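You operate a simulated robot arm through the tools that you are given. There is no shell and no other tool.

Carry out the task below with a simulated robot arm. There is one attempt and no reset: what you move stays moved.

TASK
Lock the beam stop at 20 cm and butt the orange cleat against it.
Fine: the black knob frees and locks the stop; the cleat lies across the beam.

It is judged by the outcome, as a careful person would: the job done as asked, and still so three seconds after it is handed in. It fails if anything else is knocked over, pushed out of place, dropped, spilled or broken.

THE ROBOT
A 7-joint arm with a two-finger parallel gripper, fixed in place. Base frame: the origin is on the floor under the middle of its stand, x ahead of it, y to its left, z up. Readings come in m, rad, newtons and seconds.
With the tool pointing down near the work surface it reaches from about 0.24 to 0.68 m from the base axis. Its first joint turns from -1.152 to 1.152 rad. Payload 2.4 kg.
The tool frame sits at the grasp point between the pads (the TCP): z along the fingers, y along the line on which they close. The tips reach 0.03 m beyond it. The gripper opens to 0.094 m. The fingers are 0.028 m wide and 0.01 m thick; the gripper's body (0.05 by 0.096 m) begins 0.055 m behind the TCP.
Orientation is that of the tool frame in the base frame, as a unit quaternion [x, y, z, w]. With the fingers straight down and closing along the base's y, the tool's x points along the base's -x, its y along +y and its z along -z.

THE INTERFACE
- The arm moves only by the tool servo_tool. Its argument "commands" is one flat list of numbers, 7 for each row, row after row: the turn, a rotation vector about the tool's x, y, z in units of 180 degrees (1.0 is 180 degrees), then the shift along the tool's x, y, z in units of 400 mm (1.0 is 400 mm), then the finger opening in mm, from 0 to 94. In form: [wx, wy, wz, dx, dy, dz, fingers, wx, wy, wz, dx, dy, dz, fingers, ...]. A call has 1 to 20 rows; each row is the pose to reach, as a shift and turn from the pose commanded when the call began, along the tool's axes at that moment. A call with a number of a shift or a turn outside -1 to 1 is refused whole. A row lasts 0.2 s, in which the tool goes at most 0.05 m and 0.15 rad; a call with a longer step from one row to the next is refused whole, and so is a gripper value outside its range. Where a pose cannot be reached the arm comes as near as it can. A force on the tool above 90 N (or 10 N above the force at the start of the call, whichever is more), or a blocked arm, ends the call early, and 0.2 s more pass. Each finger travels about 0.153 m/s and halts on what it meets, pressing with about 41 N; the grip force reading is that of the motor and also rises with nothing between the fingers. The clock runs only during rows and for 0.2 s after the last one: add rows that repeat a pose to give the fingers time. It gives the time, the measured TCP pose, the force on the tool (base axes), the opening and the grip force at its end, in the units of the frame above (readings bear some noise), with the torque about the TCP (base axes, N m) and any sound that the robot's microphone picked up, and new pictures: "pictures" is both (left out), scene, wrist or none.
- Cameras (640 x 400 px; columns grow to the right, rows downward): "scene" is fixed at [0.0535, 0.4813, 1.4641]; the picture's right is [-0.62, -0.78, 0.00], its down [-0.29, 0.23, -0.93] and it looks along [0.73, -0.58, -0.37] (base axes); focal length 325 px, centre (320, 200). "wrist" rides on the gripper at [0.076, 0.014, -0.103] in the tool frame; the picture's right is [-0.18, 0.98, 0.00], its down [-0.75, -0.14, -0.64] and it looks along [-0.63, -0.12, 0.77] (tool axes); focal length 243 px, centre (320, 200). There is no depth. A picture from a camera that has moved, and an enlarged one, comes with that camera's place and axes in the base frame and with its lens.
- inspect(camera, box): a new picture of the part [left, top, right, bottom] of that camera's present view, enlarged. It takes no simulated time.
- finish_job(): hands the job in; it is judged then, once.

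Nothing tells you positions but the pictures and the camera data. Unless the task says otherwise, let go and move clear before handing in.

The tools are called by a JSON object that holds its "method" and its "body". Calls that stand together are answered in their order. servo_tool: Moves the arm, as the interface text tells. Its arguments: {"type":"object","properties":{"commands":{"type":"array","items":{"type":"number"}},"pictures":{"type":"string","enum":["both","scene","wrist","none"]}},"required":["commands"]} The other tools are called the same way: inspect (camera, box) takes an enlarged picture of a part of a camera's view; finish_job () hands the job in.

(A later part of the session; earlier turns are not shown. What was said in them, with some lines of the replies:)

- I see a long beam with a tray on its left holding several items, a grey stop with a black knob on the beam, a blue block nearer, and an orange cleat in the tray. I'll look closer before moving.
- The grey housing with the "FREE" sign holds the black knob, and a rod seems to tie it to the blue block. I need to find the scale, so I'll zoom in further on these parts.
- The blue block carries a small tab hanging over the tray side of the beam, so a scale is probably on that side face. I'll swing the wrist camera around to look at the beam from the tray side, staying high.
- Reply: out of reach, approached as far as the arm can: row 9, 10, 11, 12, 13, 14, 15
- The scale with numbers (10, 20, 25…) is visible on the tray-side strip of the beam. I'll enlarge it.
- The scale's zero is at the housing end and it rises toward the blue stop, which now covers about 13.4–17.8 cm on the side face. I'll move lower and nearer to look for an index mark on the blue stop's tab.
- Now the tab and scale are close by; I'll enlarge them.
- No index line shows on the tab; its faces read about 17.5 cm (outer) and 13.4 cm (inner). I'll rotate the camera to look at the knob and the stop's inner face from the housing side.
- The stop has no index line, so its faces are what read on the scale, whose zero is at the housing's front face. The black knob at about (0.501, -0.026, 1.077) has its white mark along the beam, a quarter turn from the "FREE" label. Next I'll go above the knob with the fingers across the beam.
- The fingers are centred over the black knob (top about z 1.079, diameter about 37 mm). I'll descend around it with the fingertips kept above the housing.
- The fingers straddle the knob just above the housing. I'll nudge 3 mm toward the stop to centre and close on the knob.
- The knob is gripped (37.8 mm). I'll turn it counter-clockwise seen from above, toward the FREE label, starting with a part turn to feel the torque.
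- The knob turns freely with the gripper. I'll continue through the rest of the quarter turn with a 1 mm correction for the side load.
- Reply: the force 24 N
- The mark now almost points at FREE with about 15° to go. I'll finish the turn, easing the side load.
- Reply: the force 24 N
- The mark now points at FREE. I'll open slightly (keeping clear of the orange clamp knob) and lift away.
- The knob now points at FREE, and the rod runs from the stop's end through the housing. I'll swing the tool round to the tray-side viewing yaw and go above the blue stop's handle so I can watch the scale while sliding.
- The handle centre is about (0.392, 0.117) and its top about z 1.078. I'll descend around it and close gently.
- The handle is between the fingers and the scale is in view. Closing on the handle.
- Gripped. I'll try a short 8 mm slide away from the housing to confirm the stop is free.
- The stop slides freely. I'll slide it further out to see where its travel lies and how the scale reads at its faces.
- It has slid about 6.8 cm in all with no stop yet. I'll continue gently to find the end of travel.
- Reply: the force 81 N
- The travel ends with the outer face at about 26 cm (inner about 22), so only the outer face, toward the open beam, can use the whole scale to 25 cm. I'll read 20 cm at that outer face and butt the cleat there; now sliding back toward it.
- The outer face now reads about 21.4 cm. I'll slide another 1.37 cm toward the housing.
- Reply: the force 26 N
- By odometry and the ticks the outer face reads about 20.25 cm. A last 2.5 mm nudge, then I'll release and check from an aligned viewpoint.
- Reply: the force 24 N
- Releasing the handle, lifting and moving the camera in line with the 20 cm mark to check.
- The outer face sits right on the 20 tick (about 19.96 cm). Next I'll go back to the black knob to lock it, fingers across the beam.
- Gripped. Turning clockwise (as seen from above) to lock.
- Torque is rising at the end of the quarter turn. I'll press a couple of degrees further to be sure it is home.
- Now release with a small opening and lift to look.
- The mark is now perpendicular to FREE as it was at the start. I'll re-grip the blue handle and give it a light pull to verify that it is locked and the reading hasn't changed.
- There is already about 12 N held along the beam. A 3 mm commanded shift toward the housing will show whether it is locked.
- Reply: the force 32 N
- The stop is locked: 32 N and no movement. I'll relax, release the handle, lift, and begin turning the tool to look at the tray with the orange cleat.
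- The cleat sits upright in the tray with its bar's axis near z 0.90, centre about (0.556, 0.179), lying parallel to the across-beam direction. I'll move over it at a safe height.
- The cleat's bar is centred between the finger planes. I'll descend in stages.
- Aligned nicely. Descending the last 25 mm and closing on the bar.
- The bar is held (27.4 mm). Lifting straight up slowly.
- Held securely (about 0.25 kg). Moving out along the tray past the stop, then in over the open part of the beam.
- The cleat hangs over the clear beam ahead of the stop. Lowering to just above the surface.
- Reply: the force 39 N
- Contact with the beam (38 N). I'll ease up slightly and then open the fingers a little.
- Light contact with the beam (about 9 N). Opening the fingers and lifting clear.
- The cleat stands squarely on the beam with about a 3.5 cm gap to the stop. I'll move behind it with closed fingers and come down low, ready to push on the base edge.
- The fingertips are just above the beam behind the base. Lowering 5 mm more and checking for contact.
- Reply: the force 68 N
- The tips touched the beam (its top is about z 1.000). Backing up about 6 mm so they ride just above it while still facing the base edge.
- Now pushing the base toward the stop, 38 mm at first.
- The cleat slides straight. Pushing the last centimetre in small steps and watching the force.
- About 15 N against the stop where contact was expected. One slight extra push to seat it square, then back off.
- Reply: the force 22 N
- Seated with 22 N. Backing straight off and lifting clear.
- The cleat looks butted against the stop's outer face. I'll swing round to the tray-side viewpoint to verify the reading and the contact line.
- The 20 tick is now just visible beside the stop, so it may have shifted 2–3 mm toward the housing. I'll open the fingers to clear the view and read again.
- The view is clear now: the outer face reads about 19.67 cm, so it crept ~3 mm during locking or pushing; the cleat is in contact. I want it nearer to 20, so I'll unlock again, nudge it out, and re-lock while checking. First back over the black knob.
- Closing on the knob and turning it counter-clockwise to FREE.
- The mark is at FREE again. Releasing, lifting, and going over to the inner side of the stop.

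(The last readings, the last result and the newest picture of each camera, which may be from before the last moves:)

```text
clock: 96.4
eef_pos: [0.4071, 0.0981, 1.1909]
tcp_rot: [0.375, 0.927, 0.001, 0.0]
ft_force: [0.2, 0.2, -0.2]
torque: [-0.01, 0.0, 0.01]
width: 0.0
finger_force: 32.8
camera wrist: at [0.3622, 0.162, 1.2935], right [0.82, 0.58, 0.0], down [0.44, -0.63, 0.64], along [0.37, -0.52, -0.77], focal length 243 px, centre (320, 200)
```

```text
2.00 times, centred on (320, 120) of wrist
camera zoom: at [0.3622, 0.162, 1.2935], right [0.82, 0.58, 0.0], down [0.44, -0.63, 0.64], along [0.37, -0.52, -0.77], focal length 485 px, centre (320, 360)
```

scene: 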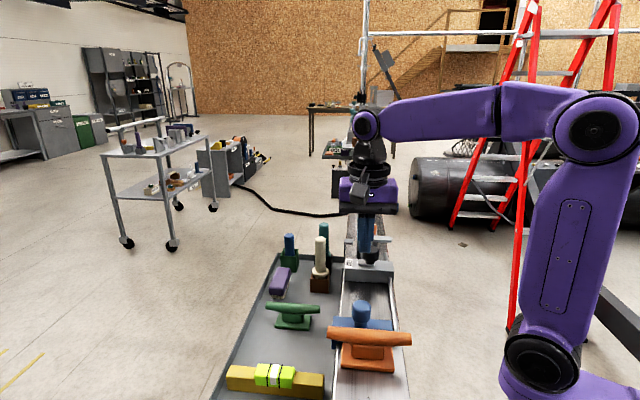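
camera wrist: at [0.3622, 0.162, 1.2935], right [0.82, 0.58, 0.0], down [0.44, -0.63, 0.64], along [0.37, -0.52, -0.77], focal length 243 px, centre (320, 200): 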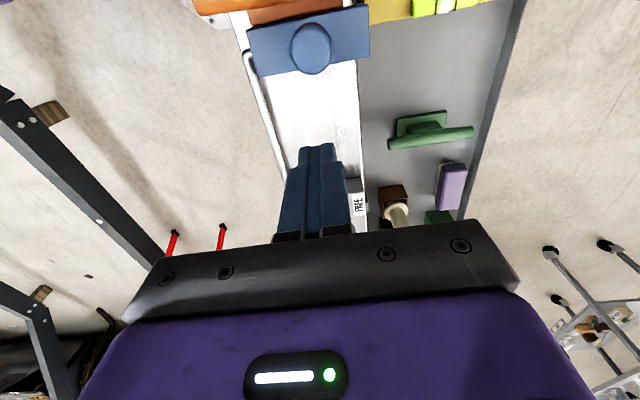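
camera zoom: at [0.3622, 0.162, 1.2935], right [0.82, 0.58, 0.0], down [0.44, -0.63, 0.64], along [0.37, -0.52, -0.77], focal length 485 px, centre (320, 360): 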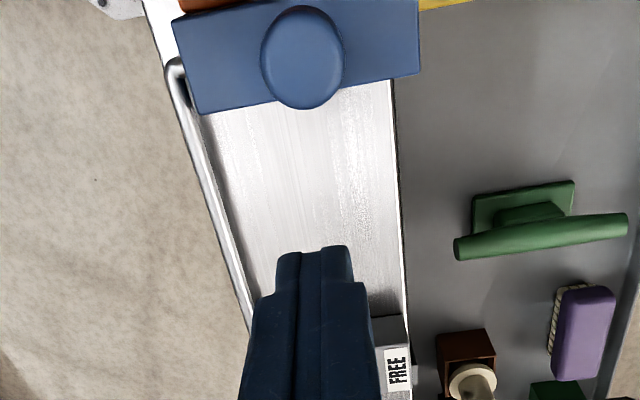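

{"method": "servo_tool", "body": {"commands": [0, 0, 0, 0, 0, 0.07, 0, 0, 0, 0, 0, 0, 0.14, 0, 0, 0, 0, 0, 0, 0.21, 0, 0, 0, 0, 0, 0, 0.28, 0, 0, 0, 0, 0, 0, 0.34, 0, 0, 0, 0, 0, 0, 0.365, 0, 0, 0, 0, 0, 0, 0.365, 0], "pictures": "both"}}

{"method": "inspect", "body": {"camera": "wrist", "box": [200, 20, 440, 220]}}

{"method": "inspect", "body": {"camera": "scene", "box": [310, 230, 430, 380]}}

```text
clock: 98.0
eef_pos: [0.4084, 0.0981, 1.044]
tcp_rot: [0.375, 0.927, 0.0, 0.001]
ft_force: [-0.4, -0.2, 0.4]
torque: [0.01, 0.0, 0.02]
width: 0.0002
finger_force: 32.8
camera wrist: at [0.3636, 0.161, 1.1456], right [0.82, 0.58, 0.0], down [0.44, -0.63, 0.64], along [0.37, -0.52, -0.77], focal length 243 px, centre (320, 200)
```

scene: 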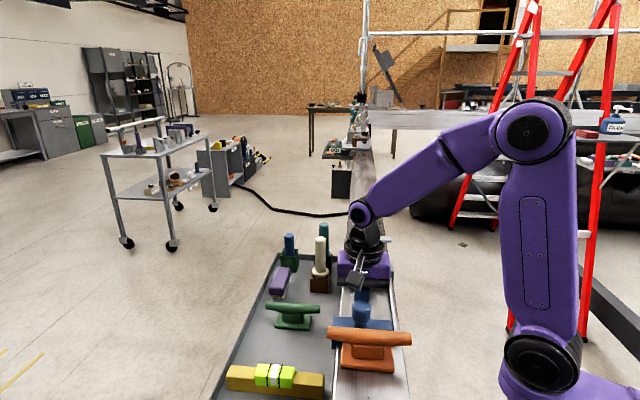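
wrist: 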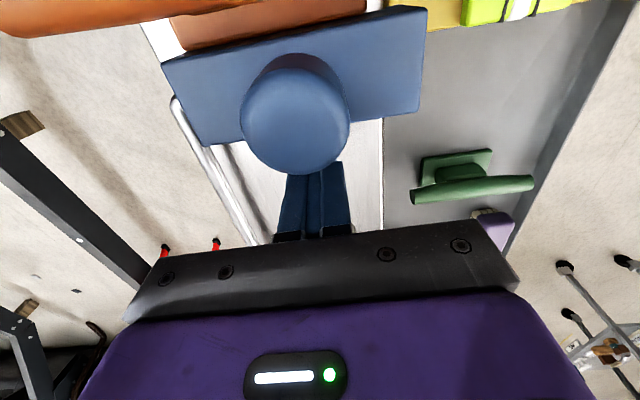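

```text
2.00 times, centred on (320, 120) of wrist
camera zoom: at [0.3636, 0.161, 1.1456], right [0.82, 0.58, 0.0], down [0.44, -0.63, 0.64], along [0.37, -0.52, -0.77], focal length 485 px, centre (320, 360)
```

zoom: 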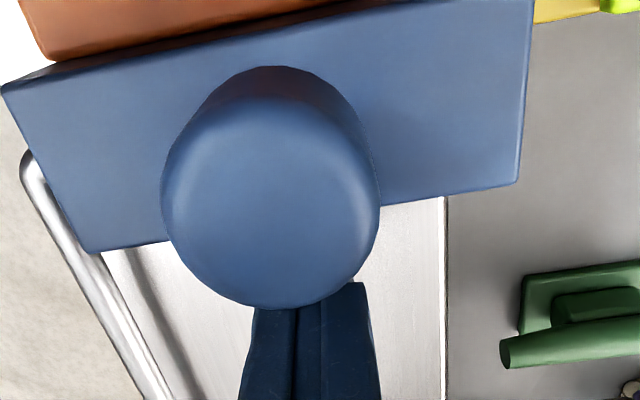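

```text
2.67 times, centred on (370, 305) of scene
camera zoom: at [0.0535, 0.4813, 1.4641], right [-0.62, -0.78, 0.0], down [-0.29, 0.23, -0.93], along [0.73, -0.58, -0.37], focal length 866 px, centre (187, -80)
```

zoom: 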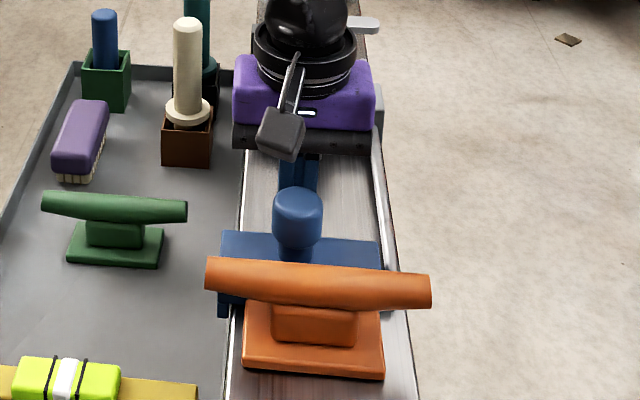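

Fingers are down on the inner side, about 12 mm off the stop's face. Approaching in small steps.

{"method": "servo_tool", "body": {"commands": [0, 0, 0, 0.008, 0, 0, 0, 0, 0, 0, 0.016, 0, 0, 0, 0, 0, 0, 0.0235, 0, 0, 0, 0, 0, 0, 0.0235, 0, 0, 0], "pictures": "none"}}

```text
clock: 99.0
eef_pos: [0.4016, 0.103, 1.0453]
tcp_rot: [0.375, 0.927, 0.001, 0.0]
ft_force: [-0.1, -0.5, 0.2]
torque: [0.04, -0.02, 0.0]
width: 0.0002
finger_force: 33.1
```

{"method": "servo_tool", "body": {"commands": [0, 0, 0, 0.0038, 0, 0, 0, 0, 0, 0, 0.0075, 0, 0, 0, 0, 0, 0, 0.0075, 0, 0, 0], "pictures": "wrist"}}

{"method": "inspect", "body": {"camera": "wrist", "box": [200, 20, 440, 220]}}

```text
clock: 99.8
eef_pos: [0.3989, 0.1051, 1.0447]
tcp_rot: [0.376, 0.927, 0.0, 0.0]
ft_force: [-0.7, -0.5, -0.4]
torque: [0.02, -0.02, -0.03]
width: 0.0
finger_force: 32.9
camera wrist: at [0.3542, 0.1688, 1.1468], right [0.82, 0.58, 0.0], down [0.44, -0.63, 0.64], along [0.37, -0.52, -0.77], focal length 243 px, centre (320, 200)
```

wrist: 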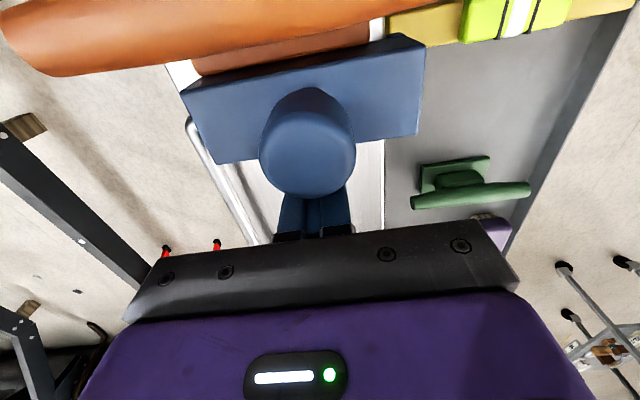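

```text
2.00 times, centred on (320, 120) of wrist
camera zoom: at [0.3542, 0.1688, 1.1468], right [0.82, 0.58, 0.0], down [0.44, -0.63, 0.64], along [0.37, -0.52, -0.77], focal length 485 px, centre (320, 360)
```

zoom: 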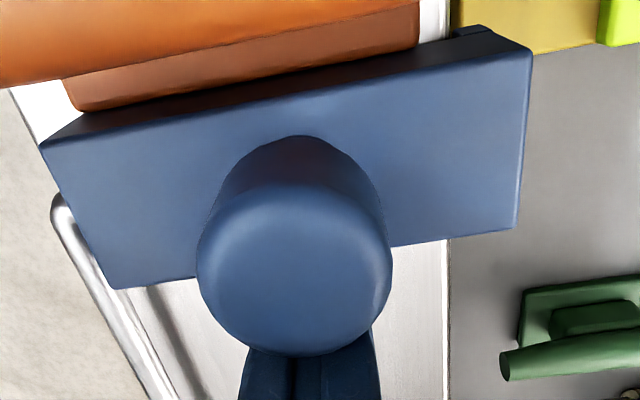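

{"method": "servo_tool", "body": {"commands": [0, 0, 0, 0.0025, 0, 0, 0, 0, 0, 0, 0.005, 0, 0, 0, 0, 0, 0, 0.005, 0, 0, 0], "pictures": "none"}}

```text
clock: 100.6
eef_pos: [0.3978, 0.1055, 1.0444]
tcp_rot: [0.375, 0.927, 0.0, -0.001]
ft_force: [0.6, -0.9, -0.4]
torque: [-0.02, -0.02, 0.02]
width: 0.0001
finger_force: 32.7
```

{"method": "servo_tool", "body": {"commands": [0, 0, 0, 0.0025, 0, 0, 0, 0, 0, 0, 0.005, 0, 0, 0, 0, 0, 0, 0.005, 0, 0, 0], "pictures": "none"}}

```text
clock: 101.4
eef_pos: [0.3953, 0.1072, 1.0446]
tcp_rot: [0.376, 0.927, 0.0, 0.0]
ft_force: [1.6, -1.2, 0.0]
torque: [-0.05, -0.01, 0.0]
width: 0.0003
finger_force: 32.8
```

The stop is now being pushed (2 N). I'll back off, lift and go to the reading viewpoint.

{"method": "servo_tool", "body": {"commands": [0, 0, 0, -0.01, 0, 0, 0, 0, 0, 0, -0.02, 0, 0, 0, 0, 0, 0, -0.02, 0, -0.1, 0, 0, 0, 0, -0.02, 0, -0.2, 0, 0, 0, 0, -0.02, 0, -0.304, 0, 0, 0, 0.0445, -0.0047, 0.0274, -0.304, 20, 0, 0, 0.089, 0.0106, 0.0547, -0.304, 40, 0, 0, 0.1335, 0.0259, 0.0821, -0.304, 60, 0, 0, 0.178, 0.0412, 0.1094, -0.304, 80, 0, 0, 0.2225, 0.0565, 0.1368, -0.304, 80, 0, 0, 0.267, 0.0718, 0.1642, -0.304, 80, 0, 0, 0.3115, 0.0871, 0.1915, -0.304, 80, 0, 0, 0.356, 0.1024, 0.2189, -0.304, 80, 0, 0, 0.4005, 0.1177, 0.2462, -0.304, 80, 0, 0, 0.445, 0.133, 0.2736, -0.304, 80, 0, 0, 0.445, 0.133, 0.2736, -0.304, 80], "pictures": "wrist"}}

{"method": "inspect", "body": {"camera": "wrist", "box": [240, 110, 400, 230]}}

{"method": "inspect", "body": {"camera": "wrist", "box": [290, 125, 350, 165]}}

```text
clock: 104.8
eef_pos: [0.4332, 0.2234, 1.1661]
tcp_rot: [0.885, 0.466, 0.0, -0.001]
ft_force: [0.3, -1.0, 0.5]
torque: [0.01, 0.0, 0.01]
width: 0.0798
finger_force: 0.1
camera wrist: at [0.4887, 0.2786, 1.2693], right [0.71, -0.71, 0.0], down [-0.54, -0.54, 0.64], along [-0.45, -0.45, -0.77], focal length 243 px, centre (320, 200)
```

wrist: 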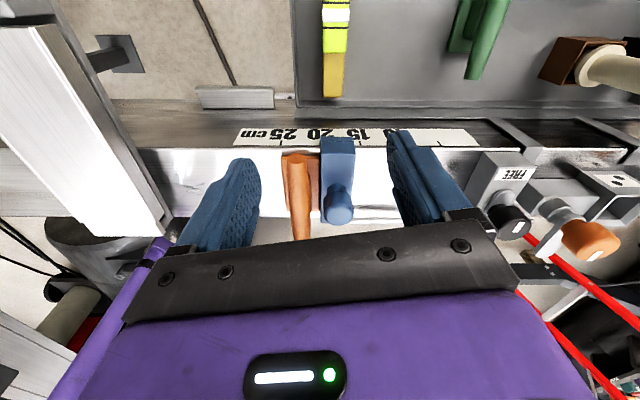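

```text
3.33 times, centred on (320, 170) of wrist
camera zoom: at [0.4887, 0.2786, 1.2693], right [0.71, -0.71, 0.0], down [-0.54, -0.54, 0.64], along [-0.45, -0.45, -0.77], focal length 809 px, centre (320, 300)
```

zoom: 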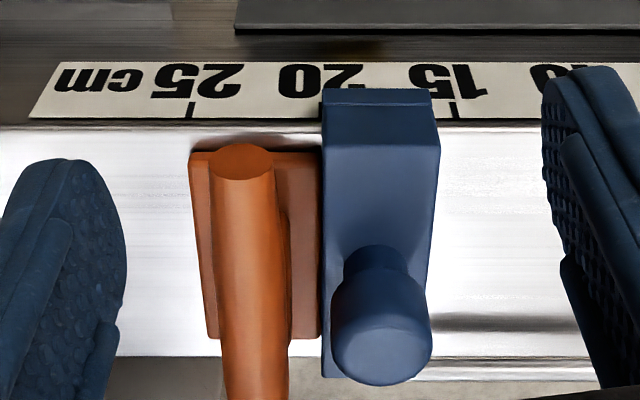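

```text
10.00 times, centred on (320, 145) of wrist
camera zoom: at [0.4887, 0.2786, 1.2693], right [0.71, -0.71, 0.0], down [-0.54, -0.54, 0.64], along [-0.45, -0.45, -0.77], focal length 2426 px, centre (320, 750)
```

zoom: 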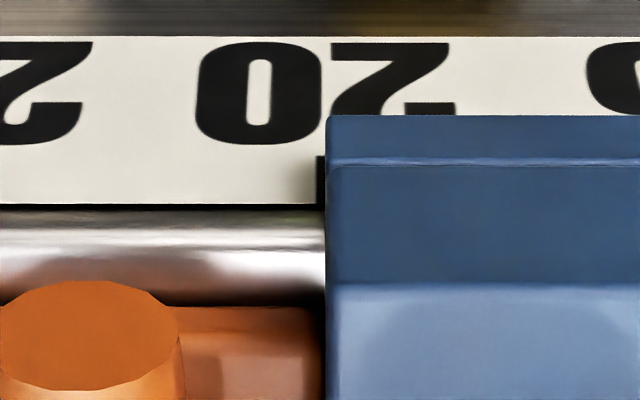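

The outer face now sits on the 20 tick (about 19.98 cm) with the cleat touching. Going back to lock the knob again.

{"method": "servo_tool", "body": {"commands": [0, 0, 0, 0, 0, -0.085, 70, 0, 0, -0.044, -0.0419, 0.0491, -0.085, 60, 0, 0, -0.088, -0.0838, 0.0981, -0.085, 60, 0, 0, -0.132, -0.1257, 0.1472, -0.085, 60, 0, 0, -0.176, -0.1676, 0.1962, -0.085, 60, 0, 0, -0.22, -0.2095, 0.2453, -0.085, 60, 0, 0, -0.264, -0.2514, 0.2943, -0.085, 60, 0, 0, -0.308, -0.2933, 0.3434, -0.085, 60, 0, 0, -0.352, -0.3352, 0.3924, -0.085, 60, 0, 0, -0.396, -0.3771, 0.4415, -0.085, 60, 0, 0, -0.4406, -0.419, 0.4905, -0.085, 60, 0, 0, -0.4406, -0.419, 0.4905, -0.085, 60], "pictures": "wrist"}}

```text
clock: 107.4
eef_pos: [0.5021, -0.0243, 1.1998]
tcp_rot: [0.381, 0.925, 0.0, 0.001]
ft_force: [0.2, 1.2, 0.3]
torque: [-0.01, -0.01, 0.02]
width: 0.0602
finger_force: 0.1
camera wrist: at [0.4585, 0.0397, 1.3021], right [0.82, 0.57, 0.0], down [0.44, -0.63, 0.64], along [0.36, -0.53, -0.77], focal length 243 px, centre (320, 200)
```

wrist: 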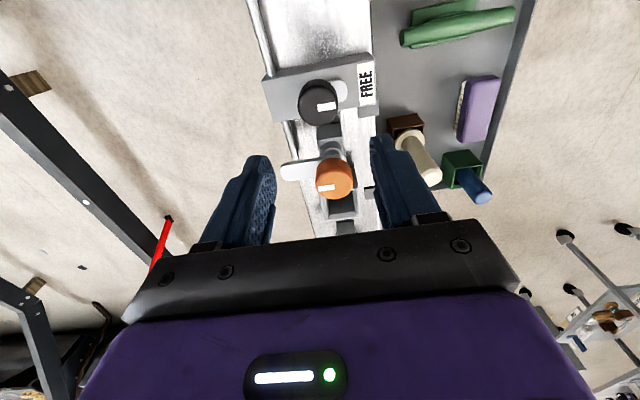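

{"method": "servo_tool", "body": {"commands": [0, 0, 0, 0, -0.0037, 0.07, 60, 0, 0, 0, 0, -0.0037, 0.14, 60, 0, 0, 0, 0, -0.0037, 0.21, 60, 0, 0, 0, 0, -0.0037, 0.25, 60, 0, 0, 0, 0, -0.0037, 0.274, 60, 0, 0, 0, 0, -0.0037, 0.274, 45, 0, 0, 0, 0, -0.0037, 0.274, 34, 0, 0, 0, 0, -0.0037, 0.274, 30, 0, 0, 0, 0, -0.0037, 0.274, 30], "pictures": "wrist"}}

```text
clock: 109.4
eef_pos: [0.4993, -0.026, 1.0899]
tcp_rot: [0.382, 0.924, 0.0, -0.001]
ft_force: [-8.4, -4.1, -3.7]
torque: [-0.07, -0.49, 0.0]
width: 0.0374
finger_force: 45.1
camera wrist: at [0.4575, 0.0384, 1.1931], right [0.82, 0.57, 0.0], down [0.43, -0.63, 0.64], along [0.36, -0.53, -0.77], focal length 243 px, centre (320, 200)
```

wrist: 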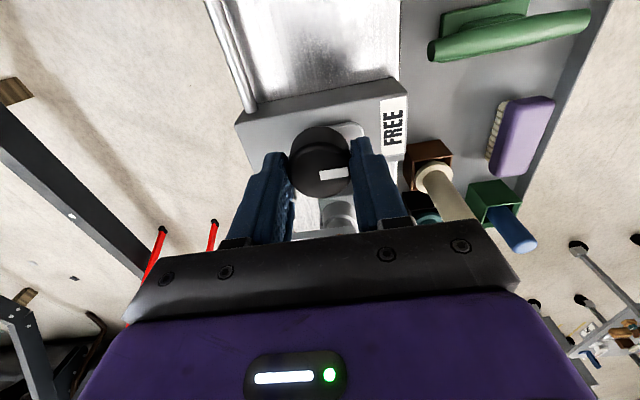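

Gripped. Turning clockwise the quarter turn to lock.

{"method": "servo_tool", "body": {"commands": [0, 0, 0.0455, 0, 0, 0, 30, 0, 0, 0.091, 0, 0, 0, 30, 0, 0, 0.1365, 0, 0, 0, 30, 0, 0, 0.182, 0, 0, 0, 30, 0, 0, 0.2275, 0, 0, 0, 30, 0, 0, 0.273, 0, 0, 0, 30, 0, 0, 0.3185, 0, 0, 0, 30, 0, 0, 0.364, 0, 0, 0, 30, 0, 0, 0.4095, 0, 0, 0, 30, 0, 0, 0.455, 0, 0, 0, 30, 0, 0, 0.5, 0, 0, 0, 30, 0, 0, 0.51, 0, 0, 0, 30, 0, 0, 0.51, 0, 0, 0, 30], "pictures": "wrist"}}

```text
clock: 112.2
eef_pos: [0.501, -0.0255, 1.0914]
tcp_rot: [0.929, 0.369, 0.0, 0.0]
ft_force: [3.2, -0.1, -5.7]
torque: [-0.09, 0.6, 0.71]
width: 0.0376
finger_force: 44.7
camera wrist: at [0.566, 0.0162, 1.1931], right [0.54, -0.84, 0.0], down [-0.65, -0.41, 0.64], along [-0.54, -0.35, -0.77], focal length 243 px, centre (320, 200)
```

wrist: 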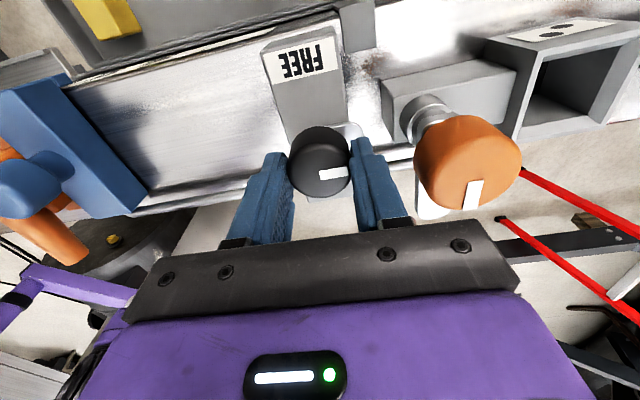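

The knob is hard against its end again (0.7 N m). Releasing, lifting, and going to the reading viewpoint.

{"method": "servo_tool", "body": {"commands": [0, 0, 0, 0, 0, 0, 46, 0, 0, 0, 0, 0, 0, 46, 0, 0, 0, 0, 0, -0.05, 46, 0, 0, 0, 0, 0, -0.13, 46, 0, 0, 0, 0, 0, -0.22, 46, 0, 0, 0, 0, 0, -0.28, 46, 0, 0, 0, 0, 0, -0.28, 46], "pictures": "wrist"}}

```text
clock: 113.8
eef_pos: [0.5025, -0.0256, 1.2022]
tcp_rot: [0.929, 0.369, 0.0, 0.0]
ft_force: [0.9, -0.6, -0.5]
torque: [0.0, -0.04, 0.02]
width: 0.0459
finger_force: 0.2
camera wrist: at [0.567, 0.017, 1.3056], right [0.54, -0.84, 0.0], down [-0.65, -0.41, 0.64], along [-0.54, -0.35, -0.77], focal length 243 px, centre (320, 200)
```

wrist: 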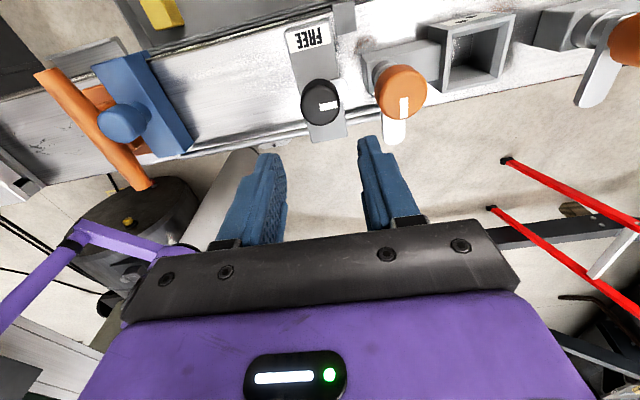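

{"method": "servo_tool", "body": {"commands": [0, 0, -0.007, 0.0301, -0.0571, 0, 50, 0, 0, -0.014, 0.0602, -0.1141, 0, 60, 0, 0, -0.021, 0.0902, -0.1712, 0, 70, 0, 0, -0.028, 0.1203, -0.2282, 0, 80, 0, 0, -0.035, 0.1504, -0.2853, 0, 80, 0, 0, -0.041, 0.1805, -0.3423, 0, 80, 0, 0, -0.048, 0.2106, -0.3994, 0, 80, 0, 0, -0.055, 0.2406, -0.4564, 0.03, 80, 0, 0, -0.062, 0.2707, -0.5135, 0.06, 80, 0, 0, -0.069, 0.3008, -0.5705, 0.09, 80, 0, 0, -0.069, 0.3008, -0.5705, 0.09, 80], "pictures": "wrist"}}

{"method": "inspect", "body": {"camera": "wrist", "box": [240, 110, 400, 230]}}

{"method": "inspect", "body": {"camera": "wrist", "box": [290, 125, 350, 165]}}

```text
clock: 116.2
eef_pos: [0.4311, 0.2233, 1.1662]
tcp_rot: [0.884, 0.467, 0.0, 0.0]
ft_force: [0.7, -0.1, -0.5]
torque: [-0.01, -0.03, -0.03]
width: 0.0799
finger_force: 0.0
camera wrist: at [0.4864, 0.2777, 1.2696], right [0.71, -0.71, 0.0], down [-0.54, -0.54, 0.64], along [-0.45, -0.46, -0.77], focal length 243 px, centre (320, 200)
```

wrist: 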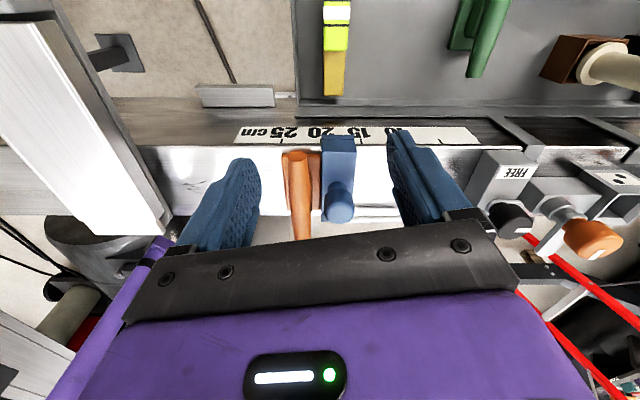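

```text
3.33 times, centred on (320, 170) of wrist
camera zoom: at [0.4864, 0.2777, 1.2696], right [0.71, -0.71, 0.0], down [-0.54, -0.54, 0.64], along [-0.45, -0.46, -0.77], focal length 809 px, centre (320, 300)
```

zoom: 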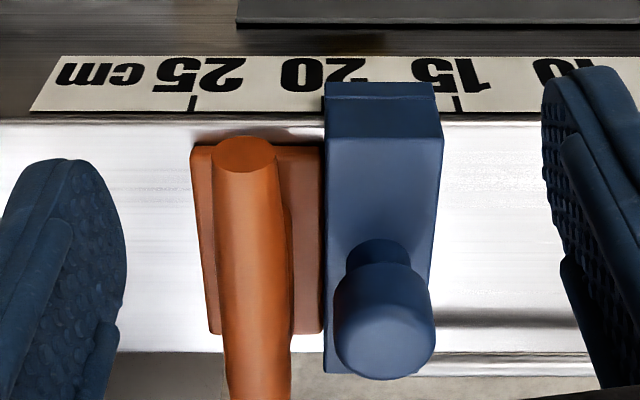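

```text
10.00 times, centred on (320, 145) of wrist
camera zoom: at [0.4864, 0.2777, 1.2696], right [0.71, -0.71, 0.0], down [-0.54, -0.54, 0.64], along [-0.45, -0.46, -0.77], focal length 2426 px, centre (320, 750)
```

zoom: 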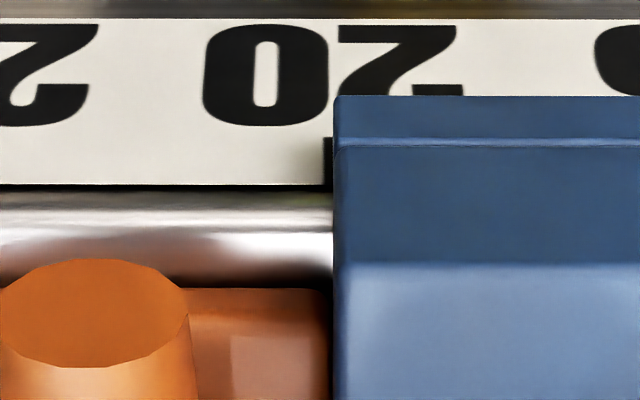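

Locked and still reading about 19.98 cm, so locking itself doesn't move it; the earlier creep came from pushing hard. I'll check the cleat-to-stop contact line closely.

{"method": "inspect", "body": {"camera": "wrist", "box": [300, 145, 340, 180]}}

{"method": "inspect", "body": {"camera": "wrist", "box": [300, 175, 340, 215]}}

{"method": "inspect", "body": {"camera": "scene", "box": [310, 290, 430, 390]}}

{"method": "inspect", "body": {"camera": "wrist", "box": [470, 160, 590, 240]}}

```text
11.43 times, centred on (320, 162) of wrist
camera zoom: at [0.4864, 0.2777, 1.2696], right [0.71, -0.71, 0.0], down [-0.54, -0.54, 0.64], along [-0.45, -0.46, -0.77], focal length 2773 px, centre (320, 629)
```

zoom: 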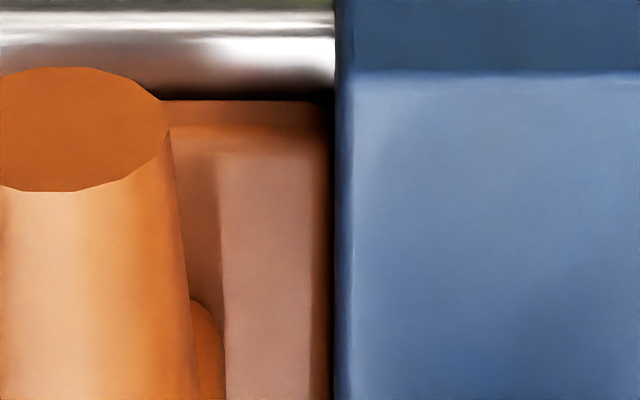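

```text
10.00 times, centred on (320, 195) of wrist
camera zoom: at [0.4864, 0.2777, 1.2696], right [0.71, -0.71, 0.0], down [-0.54, -0.54, 0.64], along [-0.45, -0.46, -0.77], focal length 2426 px, centre (320, 250)
```

zoom: 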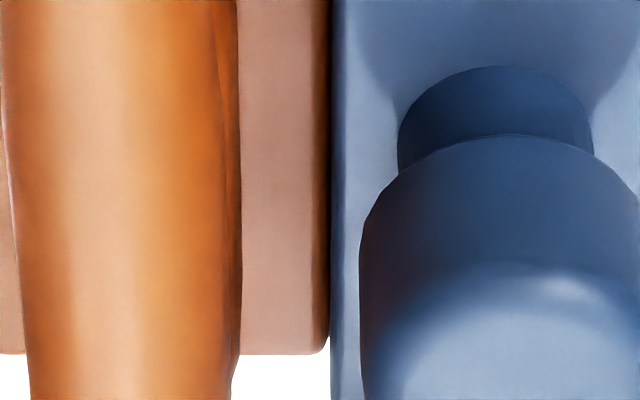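

```text
4.00 times, centred on (370, 340) of scene
camera zoom: at [0.0535, 0.4813, 1.4641], right [-0.62, -0.78, 0.0], down [-0.29, 0.23, -0.93], along [0.73, -0.58, -0.37], focal length 1299 px, centre (120, -360)
```

zoom: 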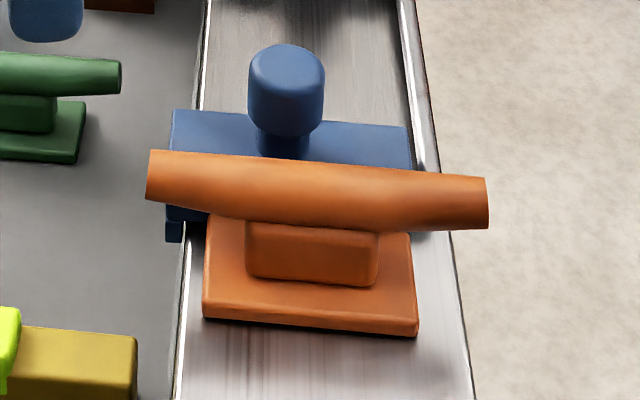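

```text
5.00 times, centred on (530, 200) of wrist
camera zoom: at [0.4864, 0.2777, 1.2696], right [0.71, -0.71, 0.0], down [-0.54, -0.54, 0.64], along [-0.45, -0.46, -0.77], focal length 1213 px, centre (-730, 200)
```

zoom: 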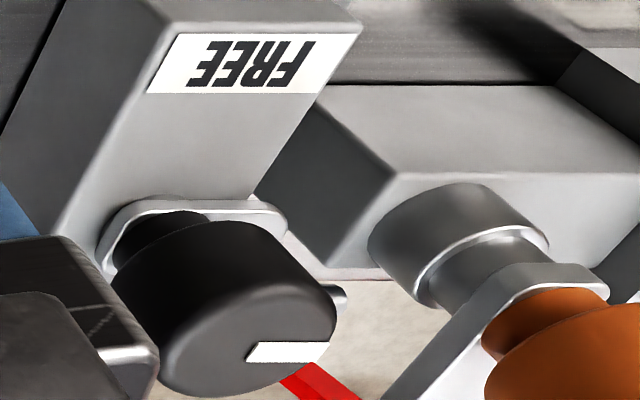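

The cleat's base is flush against the stop's outer face, the stop is locked at 20 cm, and nothing else has moved. I'll lift the arm well clear and take a last look.

{"method": "servo_tool", "body": {"commands": [0, 0, 0, 0, 0, -0.06, 80, 0, 0, 0, 0, 0, -0.13, 80, 0, 0, 0, 0, 0, -0.2, 80, 0, 0, 0, 0, 0, -0.25, 80, 0, 0, 0, 0, 0, -0.25, 80], "pictures": "both"}}

{"method": "inspect", "body": {"camera": "wrist", "box": [220, 30, 440, 160]}}

{"method": "inspect", "body": {"camera": "scene", "box": [220, 200, 420, 400]}}

```text
clock: 117.4
eef_pos: [0.4321, 0.2211, 1.267]
tcp_rot: [0.884, 0.467, 0.0, 0.0]
ft_force: [-0.4, 0.7, -0.1]
torque: [0.02, 0.03, 0.0]
width: 0.0797
finger_force: 0.1
camera wrist: at [0.487, 0.2769, 1.3698], right [0.71, -0.71, 0.0], down [-0.54, -0.54, 0.64], along [-0.45, -0.46, -0.77], focal length 243 px, centre (320, 200)
```

scene: 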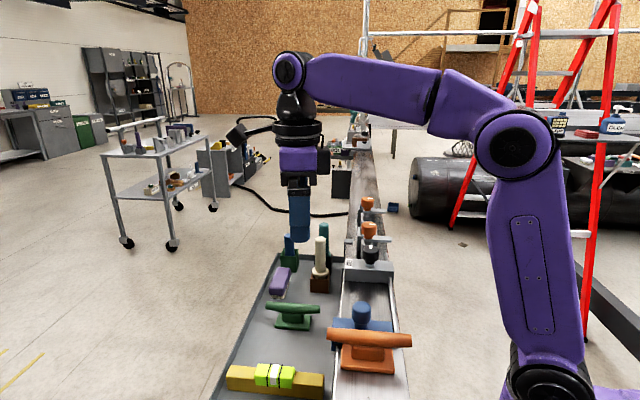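
wrist: 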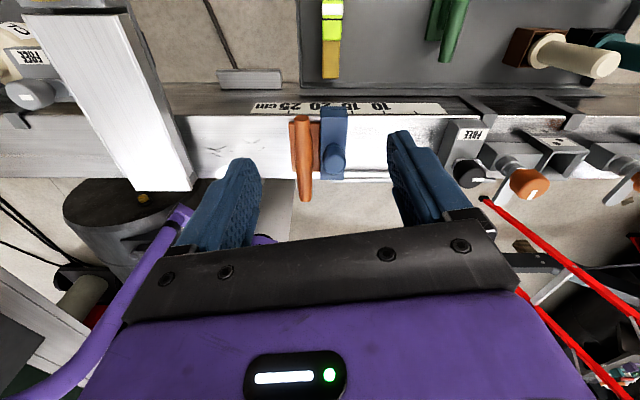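

```text
2.91 times, centred on (330, 95) of wrist
camera zoom: at [0.487, 0.2769, 1.3698], right [0.71, -0.71, 0.0], down [-0.54, -0.54, 0.64], along [-0.45, -0.46, -0.77], focal length 706 px, centre (291, 506)
```

zoom: 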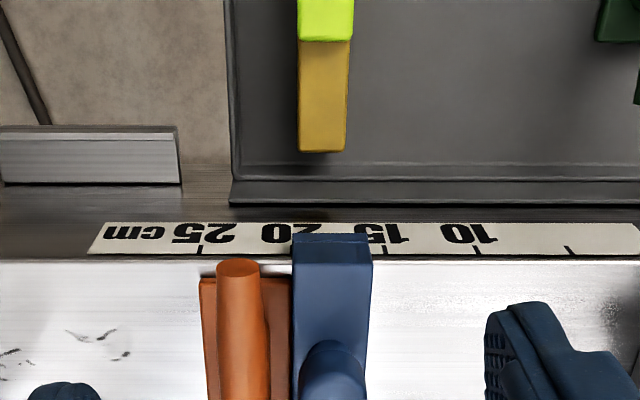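

```text
2.00 times, centred on (320, 300) of scene
camera zoom: at [0.0535, 0.4813, 1.4641], right [-0.62, -0.78, 0.0], down [-0.29, 0.23, -0.93], along [0.73, -0.58, -0.37], focal length 650 px, centre (320, 0)
```

zoom: 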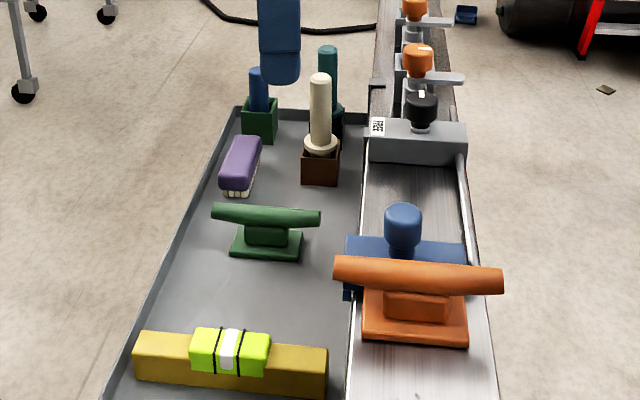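

{"method": "inspect", "body": {"camera": "wrist", "box": [0, 0, 130, 130]}}

```text
3.08 times, centred on (65, 65) of wrist
camera zoom: at [0.487, 0.2769, 1.3698], right [0.71, -0.71, 0.0], down [-0.54, -0.54, 0.64], along [-0.45, -0.46, -0.77], focal length 746 px, centre (1105, 615)
```

zoom: 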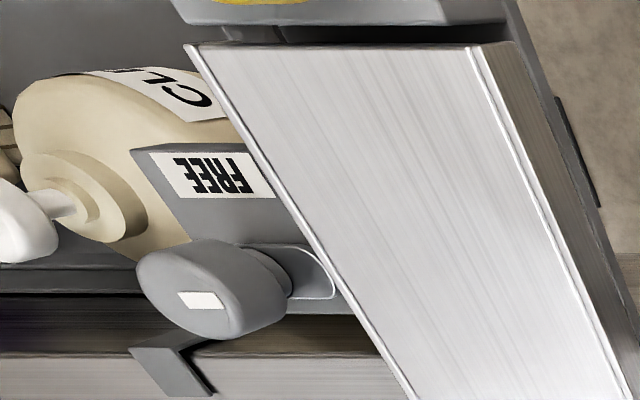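

The other "FREE" fixture has a grey knob, so it isn't the one named. The black-knob stop is locked with its outer face at 20 cm, and the orange cleat lies across the beam against it. The arm is clear, so I'm handing in.

{"method": "finish_job", "body": {}}

```text
The job is handed in.
```

The beam stop is locked with its outer face at 20 cm (I read about 19.98 cm), and the orange cleat lies across the beam, flush against that face. The gripper has let go and the arm is clear. Nothing else looks moved in the last pictures.

- **Which face reads 20 cm:** the stop has no index mark, so I had to choose. I used the outer face, on the side away from the black knob. At full travel only that face gets past the 25 cm mark (about 26 cm, against 22 cm for the inner face).
- **Correction after the first try:** the stop had slipped to about 19.67 cm after I pushed on it, with up to 32 N while testing the lock and 22 N while seating the cleat. I freed the knob, slid the stop and cleat back out together, and locked it again. It read the same after locking, and I did not push on it again, so the second lock has not been tested under load.
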